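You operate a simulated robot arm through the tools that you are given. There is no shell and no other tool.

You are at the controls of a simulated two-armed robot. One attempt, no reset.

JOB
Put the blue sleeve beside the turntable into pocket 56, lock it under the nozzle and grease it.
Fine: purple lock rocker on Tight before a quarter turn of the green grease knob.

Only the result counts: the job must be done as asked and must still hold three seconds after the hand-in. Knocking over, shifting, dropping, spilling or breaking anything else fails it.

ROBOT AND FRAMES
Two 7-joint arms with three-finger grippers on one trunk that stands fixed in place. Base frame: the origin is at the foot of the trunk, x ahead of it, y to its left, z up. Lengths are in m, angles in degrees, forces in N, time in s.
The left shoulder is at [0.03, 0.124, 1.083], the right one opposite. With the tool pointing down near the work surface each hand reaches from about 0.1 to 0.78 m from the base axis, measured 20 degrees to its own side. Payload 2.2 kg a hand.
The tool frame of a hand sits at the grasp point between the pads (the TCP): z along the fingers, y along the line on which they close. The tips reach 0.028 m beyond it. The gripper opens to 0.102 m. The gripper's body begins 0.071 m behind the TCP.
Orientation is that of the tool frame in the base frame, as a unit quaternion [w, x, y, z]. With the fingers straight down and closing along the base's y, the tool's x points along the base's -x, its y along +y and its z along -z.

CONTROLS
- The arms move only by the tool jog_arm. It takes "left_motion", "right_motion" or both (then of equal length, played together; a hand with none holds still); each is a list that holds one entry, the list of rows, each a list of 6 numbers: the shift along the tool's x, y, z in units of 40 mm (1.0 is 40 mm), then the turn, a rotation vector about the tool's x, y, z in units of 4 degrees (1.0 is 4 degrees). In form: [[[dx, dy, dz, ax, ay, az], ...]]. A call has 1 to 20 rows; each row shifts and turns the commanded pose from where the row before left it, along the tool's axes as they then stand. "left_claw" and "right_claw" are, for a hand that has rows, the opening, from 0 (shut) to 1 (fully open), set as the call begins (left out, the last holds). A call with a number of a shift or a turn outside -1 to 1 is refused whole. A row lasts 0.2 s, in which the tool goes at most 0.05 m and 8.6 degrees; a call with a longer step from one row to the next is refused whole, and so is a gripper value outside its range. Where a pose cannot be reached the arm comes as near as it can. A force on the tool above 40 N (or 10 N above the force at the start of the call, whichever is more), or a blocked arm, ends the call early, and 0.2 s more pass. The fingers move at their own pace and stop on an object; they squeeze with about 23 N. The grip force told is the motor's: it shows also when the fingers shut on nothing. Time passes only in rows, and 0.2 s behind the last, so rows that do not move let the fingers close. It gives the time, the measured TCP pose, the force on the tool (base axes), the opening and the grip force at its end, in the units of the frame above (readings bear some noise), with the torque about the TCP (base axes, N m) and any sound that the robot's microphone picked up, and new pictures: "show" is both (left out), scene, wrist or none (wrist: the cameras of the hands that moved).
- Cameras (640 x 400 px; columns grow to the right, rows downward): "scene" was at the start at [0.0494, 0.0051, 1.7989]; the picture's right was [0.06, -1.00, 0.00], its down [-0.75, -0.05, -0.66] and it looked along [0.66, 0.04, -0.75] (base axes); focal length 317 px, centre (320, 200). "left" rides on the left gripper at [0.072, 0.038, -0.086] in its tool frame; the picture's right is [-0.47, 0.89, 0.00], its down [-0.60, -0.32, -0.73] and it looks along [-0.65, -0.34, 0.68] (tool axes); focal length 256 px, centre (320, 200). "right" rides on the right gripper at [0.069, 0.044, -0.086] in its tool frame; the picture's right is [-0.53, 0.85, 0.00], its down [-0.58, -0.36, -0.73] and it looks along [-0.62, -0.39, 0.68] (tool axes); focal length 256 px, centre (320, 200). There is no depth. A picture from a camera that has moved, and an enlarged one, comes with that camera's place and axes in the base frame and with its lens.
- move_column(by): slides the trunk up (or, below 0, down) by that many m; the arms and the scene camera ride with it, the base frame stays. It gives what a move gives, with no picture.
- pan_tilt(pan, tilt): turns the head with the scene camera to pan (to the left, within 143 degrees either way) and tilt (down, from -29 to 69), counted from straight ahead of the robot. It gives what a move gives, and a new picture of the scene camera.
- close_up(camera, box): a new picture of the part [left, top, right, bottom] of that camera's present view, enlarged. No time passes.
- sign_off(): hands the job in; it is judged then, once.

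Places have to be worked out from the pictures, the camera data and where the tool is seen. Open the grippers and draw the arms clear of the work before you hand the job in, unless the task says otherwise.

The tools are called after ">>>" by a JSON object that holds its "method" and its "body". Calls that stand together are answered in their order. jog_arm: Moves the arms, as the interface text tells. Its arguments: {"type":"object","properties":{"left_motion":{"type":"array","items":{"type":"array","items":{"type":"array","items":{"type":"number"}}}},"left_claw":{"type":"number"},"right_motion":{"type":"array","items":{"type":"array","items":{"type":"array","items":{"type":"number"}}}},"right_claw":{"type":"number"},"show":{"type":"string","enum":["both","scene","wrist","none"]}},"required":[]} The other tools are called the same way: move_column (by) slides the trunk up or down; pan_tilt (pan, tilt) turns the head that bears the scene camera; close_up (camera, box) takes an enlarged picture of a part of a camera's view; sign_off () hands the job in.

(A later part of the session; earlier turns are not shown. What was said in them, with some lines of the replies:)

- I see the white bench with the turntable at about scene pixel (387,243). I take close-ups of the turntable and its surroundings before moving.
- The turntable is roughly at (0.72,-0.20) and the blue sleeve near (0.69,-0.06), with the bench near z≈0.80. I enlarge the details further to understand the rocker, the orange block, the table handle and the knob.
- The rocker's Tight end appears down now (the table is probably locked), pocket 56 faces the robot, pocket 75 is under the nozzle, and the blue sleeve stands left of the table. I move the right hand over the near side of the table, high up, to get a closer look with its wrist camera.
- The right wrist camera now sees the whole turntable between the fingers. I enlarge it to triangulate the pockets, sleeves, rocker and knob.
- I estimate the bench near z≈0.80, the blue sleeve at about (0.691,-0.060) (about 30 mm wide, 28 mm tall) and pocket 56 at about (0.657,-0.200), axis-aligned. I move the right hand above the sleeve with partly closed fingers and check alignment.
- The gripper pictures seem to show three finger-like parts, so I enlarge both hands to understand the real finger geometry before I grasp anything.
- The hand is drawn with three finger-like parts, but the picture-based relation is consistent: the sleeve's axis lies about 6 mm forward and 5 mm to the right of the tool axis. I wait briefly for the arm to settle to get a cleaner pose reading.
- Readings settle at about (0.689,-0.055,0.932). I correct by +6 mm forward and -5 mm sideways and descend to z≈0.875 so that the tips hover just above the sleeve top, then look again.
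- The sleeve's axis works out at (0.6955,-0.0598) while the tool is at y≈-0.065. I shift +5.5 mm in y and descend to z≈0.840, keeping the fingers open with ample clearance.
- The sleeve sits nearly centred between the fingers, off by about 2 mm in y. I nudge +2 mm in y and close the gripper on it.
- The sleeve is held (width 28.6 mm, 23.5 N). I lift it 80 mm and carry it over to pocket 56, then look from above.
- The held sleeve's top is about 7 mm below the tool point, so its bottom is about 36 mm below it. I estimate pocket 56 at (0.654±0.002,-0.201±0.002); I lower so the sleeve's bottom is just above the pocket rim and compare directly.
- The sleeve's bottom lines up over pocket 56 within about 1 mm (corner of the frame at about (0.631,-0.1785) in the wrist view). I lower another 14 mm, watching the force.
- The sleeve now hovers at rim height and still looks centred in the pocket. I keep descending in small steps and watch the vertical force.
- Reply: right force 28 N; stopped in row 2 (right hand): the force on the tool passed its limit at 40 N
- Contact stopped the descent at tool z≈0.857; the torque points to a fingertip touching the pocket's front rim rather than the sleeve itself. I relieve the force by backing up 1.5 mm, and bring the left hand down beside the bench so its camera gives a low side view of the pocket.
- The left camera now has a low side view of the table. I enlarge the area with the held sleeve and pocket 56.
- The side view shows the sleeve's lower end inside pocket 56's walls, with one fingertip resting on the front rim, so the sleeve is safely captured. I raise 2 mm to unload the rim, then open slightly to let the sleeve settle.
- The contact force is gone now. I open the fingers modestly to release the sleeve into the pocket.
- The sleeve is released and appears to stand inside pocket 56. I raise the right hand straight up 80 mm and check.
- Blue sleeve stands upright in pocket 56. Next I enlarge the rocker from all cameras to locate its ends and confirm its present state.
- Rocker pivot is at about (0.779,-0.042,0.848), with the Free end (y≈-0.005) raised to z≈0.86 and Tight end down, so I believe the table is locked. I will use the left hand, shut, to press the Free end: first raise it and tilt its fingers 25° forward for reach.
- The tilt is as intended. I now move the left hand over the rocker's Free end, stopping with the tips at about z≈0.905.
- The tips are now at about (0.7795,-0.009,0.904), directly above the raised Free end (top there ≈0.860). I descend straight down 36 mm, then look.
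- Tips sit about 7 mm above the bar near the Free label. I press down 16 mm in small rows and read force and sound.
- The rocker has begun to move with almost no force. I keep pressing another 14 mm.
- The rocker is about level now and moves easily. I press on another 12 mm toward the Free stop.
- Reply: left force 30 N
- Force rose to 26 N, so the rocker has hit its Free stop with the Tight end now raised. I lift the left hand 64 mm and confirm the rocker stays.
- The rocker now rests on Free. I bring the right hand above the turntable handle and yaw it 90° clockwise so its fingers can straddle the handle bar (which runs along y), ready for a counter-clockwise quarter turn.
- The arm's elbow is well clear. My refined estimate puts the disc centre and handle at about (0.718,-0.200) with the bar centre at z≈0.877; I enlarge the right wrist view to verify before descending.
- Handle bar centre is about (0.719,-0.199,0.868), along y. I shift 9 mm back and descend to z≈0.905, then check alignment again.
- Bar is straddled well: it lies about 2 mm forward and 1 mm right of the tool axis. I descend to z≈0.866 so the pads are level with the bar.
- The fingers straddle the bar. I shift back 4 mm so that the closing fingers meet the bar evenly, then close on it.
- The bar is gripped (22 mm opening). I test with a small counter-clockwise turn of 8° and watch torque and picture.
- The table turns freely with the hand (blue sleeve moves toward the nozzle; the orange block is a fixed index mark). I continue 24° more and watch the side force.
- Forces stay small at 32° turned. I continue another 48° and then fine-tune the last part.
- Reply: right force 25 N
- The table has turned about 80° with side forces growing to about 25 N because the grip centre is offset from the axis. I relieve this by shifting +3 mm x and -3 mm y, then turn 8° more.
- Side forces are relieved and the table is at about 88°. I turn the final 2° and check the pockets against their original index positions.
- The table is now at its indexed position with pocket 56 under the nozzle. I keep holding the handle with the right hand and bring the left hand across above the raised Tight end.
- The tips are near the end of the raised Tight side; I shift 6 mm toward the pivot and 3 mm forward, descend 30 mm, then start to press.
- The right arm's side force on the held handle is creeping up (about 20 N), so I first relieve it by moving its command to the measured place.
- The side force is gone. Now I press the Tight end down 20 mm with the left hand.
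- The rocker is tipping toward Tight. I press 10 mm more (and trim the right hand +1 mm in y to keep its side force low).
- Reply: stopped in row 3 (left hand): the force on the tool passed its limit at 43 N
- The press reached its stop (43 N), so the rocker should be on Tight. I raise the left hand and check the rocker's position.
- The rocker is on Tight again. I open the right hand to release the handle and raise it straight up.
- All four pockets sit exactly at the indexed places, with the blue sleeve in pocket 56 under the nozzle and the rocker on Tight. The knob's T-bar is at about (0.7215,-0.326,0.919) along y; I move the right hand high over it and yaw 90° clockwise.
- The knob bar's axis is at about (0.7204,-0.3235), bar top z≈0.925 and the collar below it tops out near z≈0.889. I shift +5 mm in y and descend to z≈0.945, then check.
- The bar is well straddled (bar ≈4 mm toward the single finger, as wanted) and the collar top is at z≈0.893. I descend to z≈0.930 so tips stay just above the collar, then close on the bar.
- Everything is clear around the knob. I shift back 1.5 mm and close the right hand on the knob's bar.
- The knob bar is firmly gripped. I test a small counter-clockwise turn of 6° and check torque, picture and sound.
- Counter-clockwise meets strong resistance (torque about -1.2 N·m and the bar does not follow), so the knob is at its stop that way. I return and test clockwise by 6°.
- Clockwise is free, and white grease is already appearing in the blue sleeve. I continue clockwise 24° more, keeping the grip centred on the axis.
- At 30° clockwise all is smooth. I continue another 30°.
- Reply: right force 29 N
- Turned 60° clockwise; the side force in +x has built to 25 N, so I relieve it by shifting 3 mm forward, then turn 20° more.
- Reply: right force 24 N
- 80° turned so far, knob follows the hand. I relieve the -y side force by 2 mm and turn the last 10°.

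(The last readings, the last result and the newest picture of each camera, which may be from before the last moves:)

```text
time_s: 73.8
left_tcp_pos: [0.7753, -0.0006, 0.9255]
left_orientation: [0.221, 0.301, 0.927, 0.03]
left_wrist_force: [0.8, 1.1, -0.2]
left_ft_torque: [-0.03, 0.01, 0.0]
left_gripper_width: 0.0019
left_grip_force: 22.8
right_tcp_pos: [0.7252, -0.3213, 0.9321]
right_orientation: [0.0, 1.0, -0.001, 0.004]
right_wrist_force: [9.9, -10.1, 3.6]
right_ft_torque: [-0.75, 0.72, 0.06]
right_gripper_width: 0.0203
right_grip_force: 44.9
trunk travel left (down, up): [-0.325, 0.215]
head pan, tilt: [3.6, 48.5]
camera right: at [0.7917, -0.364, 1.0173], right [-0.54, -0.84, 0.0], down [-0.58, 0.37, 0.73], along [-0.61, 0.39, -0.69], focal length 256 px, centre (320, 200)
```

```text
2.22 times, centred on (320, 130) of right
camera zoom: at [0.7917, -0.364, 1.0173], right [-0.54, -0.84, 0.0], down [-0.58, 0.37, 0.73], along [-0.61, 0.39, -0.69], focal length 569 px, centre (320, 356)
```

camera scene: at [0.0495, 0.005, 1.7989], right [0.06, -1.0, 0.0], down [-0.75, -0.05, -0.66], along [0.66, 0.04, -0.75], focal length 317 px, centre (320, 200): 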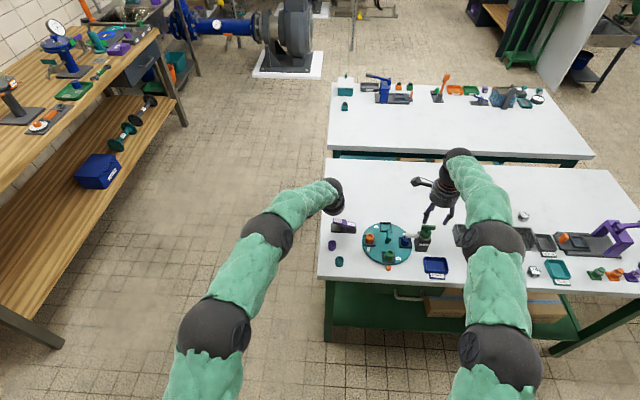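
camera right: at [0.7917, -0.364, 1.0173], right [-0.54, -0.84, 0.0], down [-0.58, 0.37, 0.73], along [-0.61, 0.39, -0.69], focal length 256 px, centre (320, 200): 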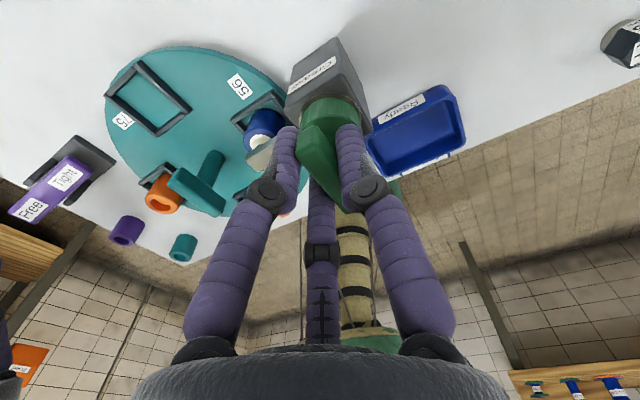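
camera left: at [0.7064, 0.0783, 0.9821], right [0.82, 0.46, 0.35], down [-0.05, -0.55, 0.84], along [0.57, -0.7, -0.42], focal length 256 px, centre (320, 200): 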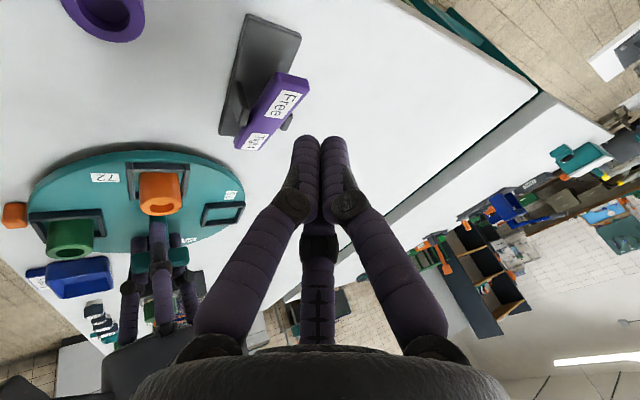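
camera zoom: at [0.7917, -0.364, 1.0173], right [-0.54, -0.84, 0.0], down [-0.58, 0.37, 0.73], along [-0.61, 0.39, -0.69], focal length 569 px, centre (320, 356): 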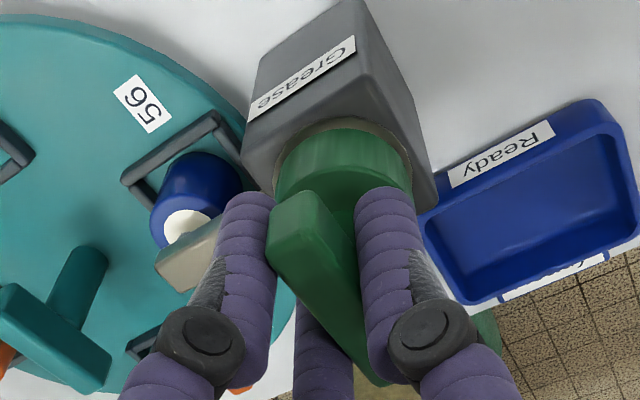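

The hand has turned exactly 90° clockwise with the bar now along x and grease in the sleeve. I nudge 2° further to feel whether the knob's stop is reached, and view the whole scene.

>>> {"method": "jog_arm", "body": {"right_motion": [[[0.014, 0.02, 0, 0, 0, 0.25], [0, 0.01, 0, 0, 0, 0.25], [0, 0, 0, 0, 0, 0]]], "show": "both"}}

```text
time_s: 74.6
left_tcp_pos: [0.7738, 0.0006, 0.9264]
left_orientation: [0.221, 0.301, 0.927, 0.031]
left_wrist_force: [-0.3, -0.1, -0.6]
left_ft_torque: [0.01, 0.01, -0.02]
left_gripper_width: 0.0022
left_grip_force: 22.6
right_tcp_pos: [0.7232, -0.3207, 0.9312]
right_orientation: [-0.002, 1.0, -0.017, 0.003]
right_wrist_force: [-2.7, -1.1, 5.9]
right_ft_torque: [-0.52, -0.06, 0.01]
right_gripper_width: 0.0204
right_grip_force: 45.0
trunk travel left (down, up): [-0.325, 0.215]
head pan, tilt: [3.6, 48.5]
camera scene: at [0.0481, 0.0053, 1.799], right [0.06, -1.0, 0.0], down [-0.75, -0.05, -0.66], along [0.66, 0.04, -0.75], focal length 317 px, centre (320, 200)
camera right: at [0.7907, -0.3665, 1.0171], right [-0.56, -0.83, -0.01], down [-0.57, 0.38, 0.73], along [-0.6, 0.41, -0.68], focal length 256 px, centre (320, 200)
```

scene: 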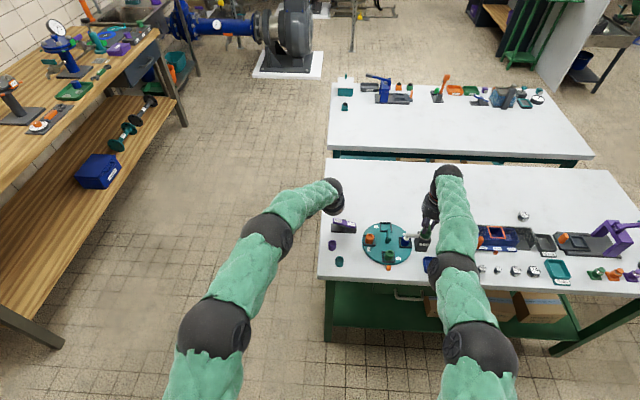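
right: 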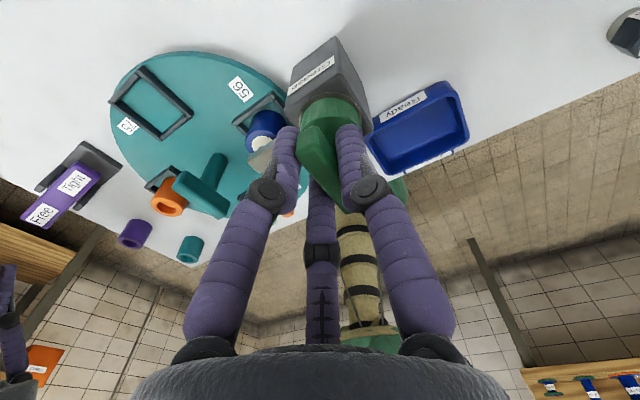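

No stop felt and no residual torque; the knob has turned just over a quarter turn. I open the hand, let go of the knob, and lift straight up.

>>> {"method": "jog_arm", "body": {"right_motion": [[[0, 0, 0, 0, 0, 0], [0, 0, 0, 0, 0, 0], [0, 0, 0, 0, 0, 0]]], "right_claw": 0.6, "show": "none"}}

>>> {"method": "close_up", "body": {"camera": "scene", "box": [390, 205, 470, 265]}}

>>> {"method": "jog_arm", "body": {"right_motion": [[[0, 0, -0.3, 0, 0, 0], [0, 0, -0.7, 0, 0, 0], [0, 0, -0.8, 0, 0, 0], [0, 0, -0.7, 0, 0, 0], [0, 0, 0, 0, 0, 0]]], "show": "both"}}

>>> {"method": "close_up", "body": {"camera": "scene", "box": [390, 205, 470, 265]}}

>>> {"method": "close_up", "body": {"camera": "right", "box": [100, 0, 420, 200]}}

```text
time_s: 75.4
left_tcp_pos: [0.7744, -0.0008, 0.926]
left_orientation: [0.221, 0.301, 0.927, 0.029]
left_wrist_force: [-0.1, -0.2, -0.2]
left_ft_torque: [-0.04, -0.05, -0.01]
left_gripper_width: 0.0021
left_grip_force: 23.3
right_tcp_pos: [0.7257, -0.3217, 0.9307]
right_orientation: [-0.001, 1.0, -0.016, 0.004]
right_wrist_force: [0.1, -0.4, -0.5]
right_ft_torque: [0.01, 0.01, 0.01]
right_gripper_width: 0.0612
right_grip_force: 0.1
trunk travel left (down, up): [-0.325, 0.215]
head pan, tilt: [3.6, 48.5]
```

```text
6.67 times, centred on (430, 235) of scene
camera zoom: at [0.0495, 0.0051, 1.7989], right [0.06, -1.0, 0.0], down [-0.75, -0.05, -0.66], along [0.66, 0.04, -0.75], focal length 2111 px, centre (-413, -33)
```

zoom: 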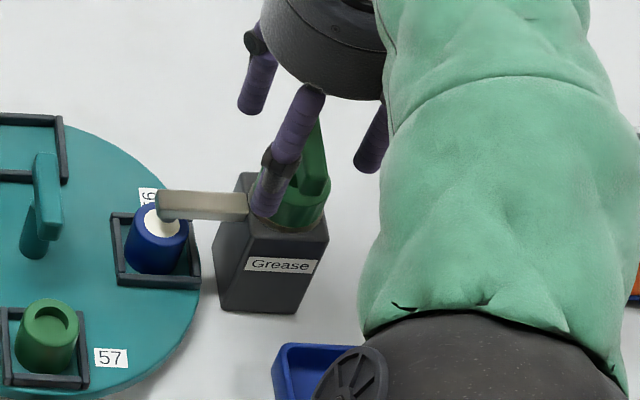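

```text
time_s: 76.6
left_tcp_pos: [0.7751, -0.0009, 0.9246]
left_orientation: [0.221, 0.301, 0.927, 0.03]
left_wrist_force: [-0.1, 0.6, 0.7]
left_ft_torque: [-0.01, -0.01, -0.01]
left_gripper_width: 0.0022
left_grip_force: 23.3
right_tcp_pos: [0.7258, -0.3223, 1.0321]
right_orientation: [-0.002, 1.0, -0.014, 0.003]
right_wrist_force: [0.1, -0.2, 0.7]
right_ft_torque: [-0.01, 0.01, 0.04]
right_gripper_width: 0.0613
right_grip_force: 0.0
right hand out of reach, approached as far as the arm can: row 4
trunk travel left (down, up): [-0.325, 0.215]
head pan, tilt: [3.6, 48.5]
camera scene: at [0.0503, 0.0049, 1.7988], right [0.06, -1.0, 0.0], down [-0.75, -0.05, -0.66], along [0.66, 0.04, -0.75], focal length 317 px, centre (320, 200)
camera right: at [0.7915, -0.3678, 1.1176], right [-0.56, -0.83, -0.01], down [-0.57, 0.38, 0.73], along [-0.6, 0.41, -0.68], focal length 256 px, centre (320, 200)
```

scene: 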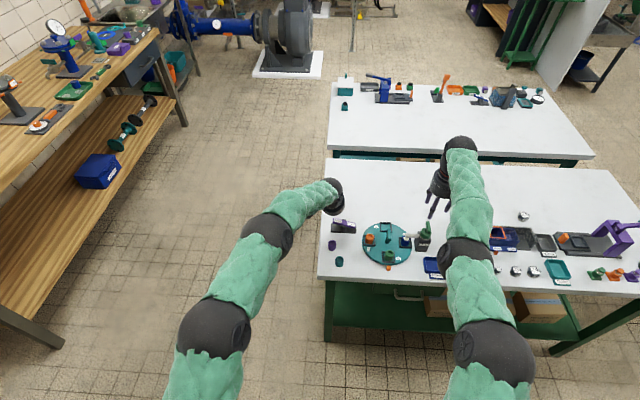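
right: 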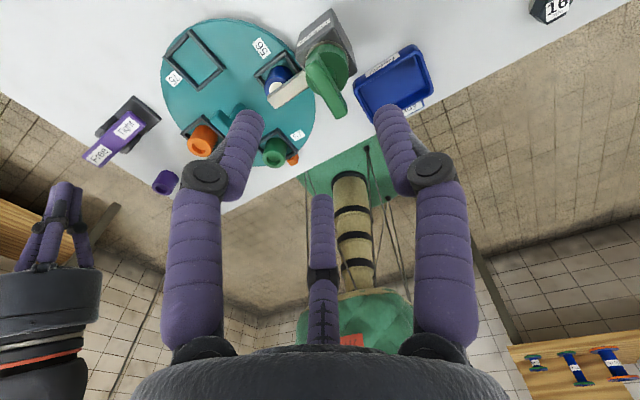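

```text
6.67 times, centred on (430, 235) of scene
camera zoom: at [0.0503, 0.0049, 1.7988], right [0.06, -1.0, 0.0], down [-0.75, -0.05, -0.66], along [0.66, 0.04, -0.75], focal length 2111 px, centre (-413, -33)
```

zoom: 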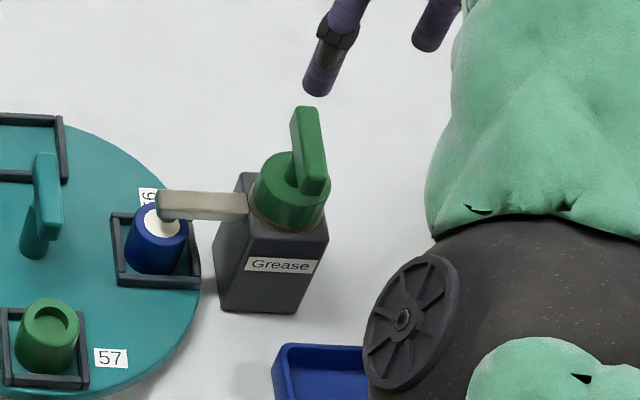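

```text
2.00 times, centred on (260, 100) of right
camera zoom: at [0.7915, -0.3678, 1.1176], right [-0.56, -0.83, -0.01], down [-0.57, 0.38, 0.73], along [-0.6, 0.41, -0.68], focal length 512 px, centre (440, 400)
```

zoom: 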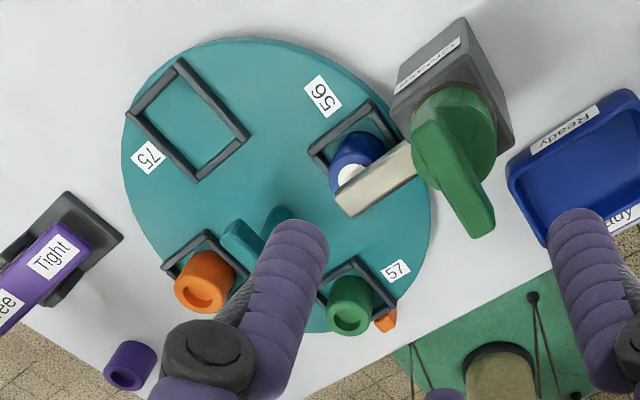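

The knob bar now lies along x (quarter turn done), the sleeve in pocket 56 shows grease, and the rocker reads Tight. I retract both arms up and away from the work.

>>> {"method": "jog_arm", "body": {"left_motion": [[[-0.294, 0.1415, -0.675, 0, 0, 0], [-0.294, 0.1415, -0.675, 0, 0, 0], [0.764, 0.154, -0.3, 0, 0, 0], [0.764, 0.154, -0.3, 0, 0, 0], [0.764, 0.154, -0.3, 0, 0, 0], [0.764, 0.154, -0.3, 0, 0, 0], [0.764, 0.154, -0.3, 0, 0, 0], [0.764, 0.154, -0.3, 0, 0, 0], [0.764, 0.154, -0.3, 0, 0, 0]]], "right_motion": [[[0, 0, 0, 0, 0, 0], [-0.5, 0, 0, 0, 0, 0], [-0.75, 0.1, 0, 0, 0, 0], [-0.75, 0.1, 0, 0, 0, 0], [-0.75, 0.1, 0, 0, 0, 0], [-0.75, 0.1, 0, 0, 0, 0], [-0.75, 0.1, 0, 0, 0, 0], [-0.75, 0.1, 0, 0, 0, 0], [0, 0, 0, 0, 0, 0]]], "show": "scene"}}

```text
time_s: 78.6
left_tcp_pos: [0.6096, 0.1664, 0.9816]
left_orientation: [0.22, 0.302, 0.927, 0.03]
left_wrist_force: [0.8, 0.6, 0.0]
left_ft_torque: [0.01, 0.01, -0.03]
left_gripper_width: 0.0023
left_grip_force: 23.1
right_tcp_pos: [0.5296, -0.3533, 1.0302]
right_orientation: [0.0, 1.0, -0.019, 0.003]
right_wrist_force: [1.0, 0.0, 0.0]
right_ft_torque: [0.01, 0.02, 0.06]
right_gripper_width: 0.0611
right_grip_force: 0.1
right hand out of reach, approached as far as the arm can: row 2, 3
trunk travel left (down, up): [-0.325, 0.215]
head pan, tilt: [3.6, 48.5]
camera scene: at [0.0496, 0.0059, 1.7989], right [0.06, -1.0, 0.0], down [-0.75, -0.05, -0.66], along [0.66, 0.04, -0.75], focal length 317 px, centre (320, 200)
```

scene: 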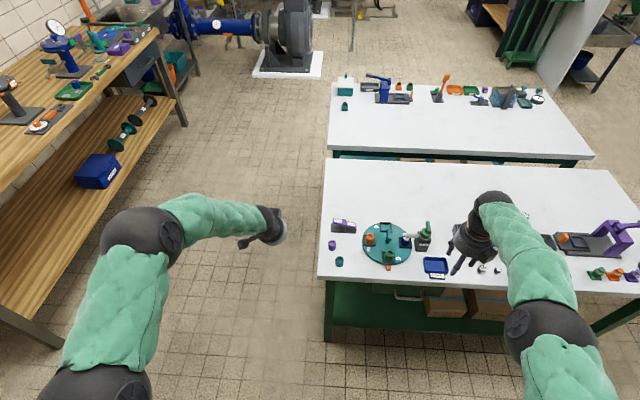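

Both arms are back from the work. I open both grippers, lift the right hand a bit more, and inspect the final state closely.

>>> {"method": "jog_arm", "body": {"left_motion": [[[0.5, 0.1, -0.3, 0, 0, 0], [0, 0, -0.5, 0, 0, 0], [0, 0, 0, 0, 0, 0]]], "right_motion": [[[-0.5, 0.3, -0.7, 0, 0, 0], [-0.5, 0.3, -0.7, 0, 0, 0], [0, 0, 0, 0, 0, 0]]], "left_claw": 1, "right_claw": 1, "show": "scene"}}

>>> {"method": "close_up", "body": {"camera": "scene", "box": [320, 205, 440, 280]}}

>>> {"method": "close_up", "body": {"camera": "scene", "box": [395, 215, 439, 260]}}

>>> {"method": "close_up", "body": {"camera": "scene", "box": [324, 212, 364, 237]}}

```text
time_s: 79.4
left_tcp_pos: [0.5812, 0.182, 1.0041]
left_orientation: [0.221, 0.301, 0.927, 0.03]
left_wrist_force: [-0.3, -0.6, 0.1]
left_ft_torque: [0.01, 0.01, 0.03]
left_gripper_width: 0.1021
left_grip_force: 0.1
right_tcp_pos: [0.4858, -0.3771, 1.0852]
right_orientation: [0.0, 1.0, -0.019, 0.005]
right_wrist_force: [0.7, -0.2, -0.1]
right_ft_torque: [0.0, 0.03, 0.01]
right_gripper_width: 0.1022
right_grip_force: 0.0
trunk travel left (down, up): [-0.325, 0.215]
head pan, tilt: [3.6, 48.5]
camera scene: at [0.0504, 0.0056, 1.7988], right [0.06, -1.0, 0.0], down [-0.75, -0.05, -0.66], along [0.66, 0.04, -0.75], focal length 317 px, centre (320, 200)
```

scene: 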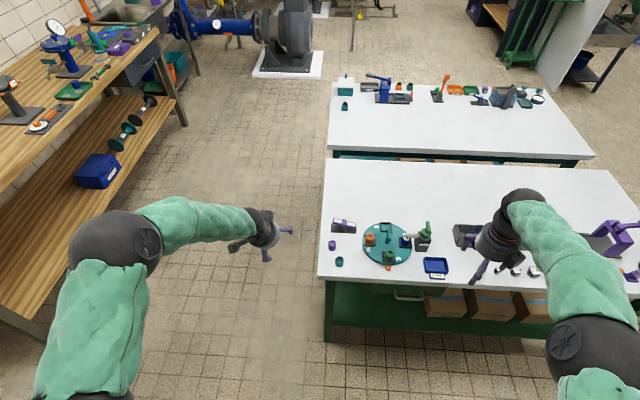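

```text
5.33 times, centred on (380, 242) of scene
camera zoom: at [0.0504, 0.0056, 1.7988], right [0.06, -1.0, 0.0], down [-0.75, -0.05, -0.66], along [0.66, 0.04, -0.75], focal length 1688 px, centre (0, -27)
```

zoom: 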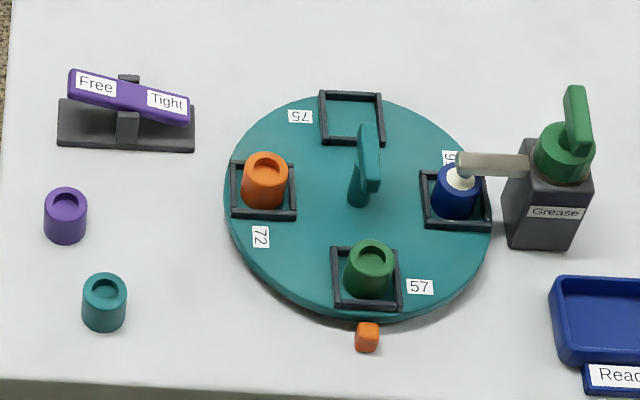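

```text
8.89 times, centred on (417, 238) of scene
camera zoom: at [0.0504, 0.0056, 1.7988], right [0.06, -1.0, 0.0], down [-0.75, -0.05, -0.66], along [0.66, 0.04, -0.75], focal length 2814 px, centre (-542, -133)
```

zoom: 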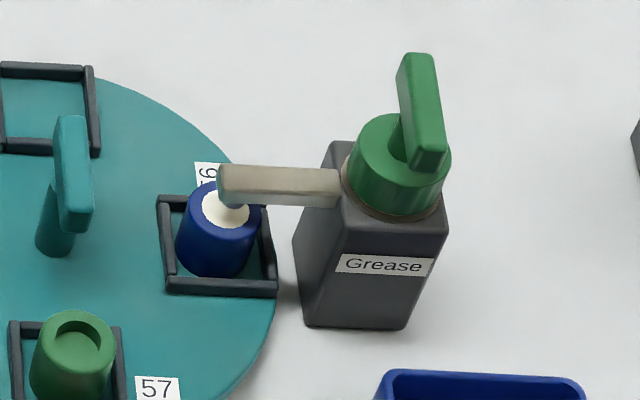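

```text
16.00 times, centred on (344, 224) of scene
camera zoom: at [0.0504, 0.0056, 1.7988], right [0.06, -1.0, 0.0], down [-0.75, -0.05, -0.66], along [0.66, 0.04, -0.75], focal length 5066 px, centre (-64, -192)
```

zoom: 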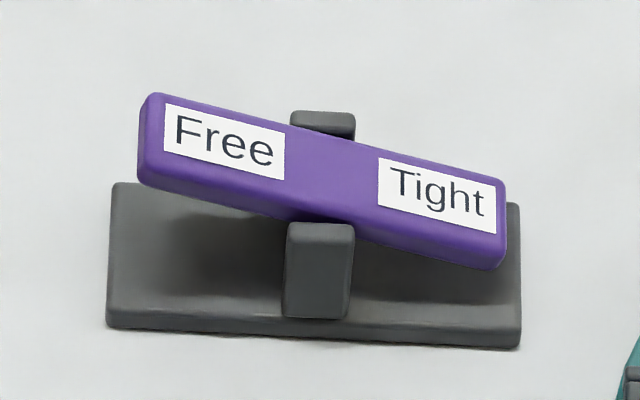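

The final pictures show the blue sleeve upright in pocket 56 under the nozzle with grease in it. The rocker is on Tight, the knob has turned a quarter turn, nothing else has moved, and both hands are open and clear. I hand the job in.

>>> {"method": "sign_off", "body": {}}

```text
The job is handed in.
```

The job is done and handed in; the result of the judging hasn't come back yet.

- **Sleeve:** the blue sleeve stands upright in pocket 56, which I turned under the nozzle.
- **Lock:** the rocker was on Tight at the start. I set it to Free to turn the table, then pressed it back to Tight before touching the knob. I did not try the locked table for movement afterwards.
- **Grease:** the green knob turned about 92° clockwise, and grease shows in the sleeve. I first tried about 6° counter-clockwise, but the knob met a stop there and did not move.
- **Rest of the bench:** the final pictures show nothing else moved or knocked over. Both grippers are open and both arms are clear of the work.
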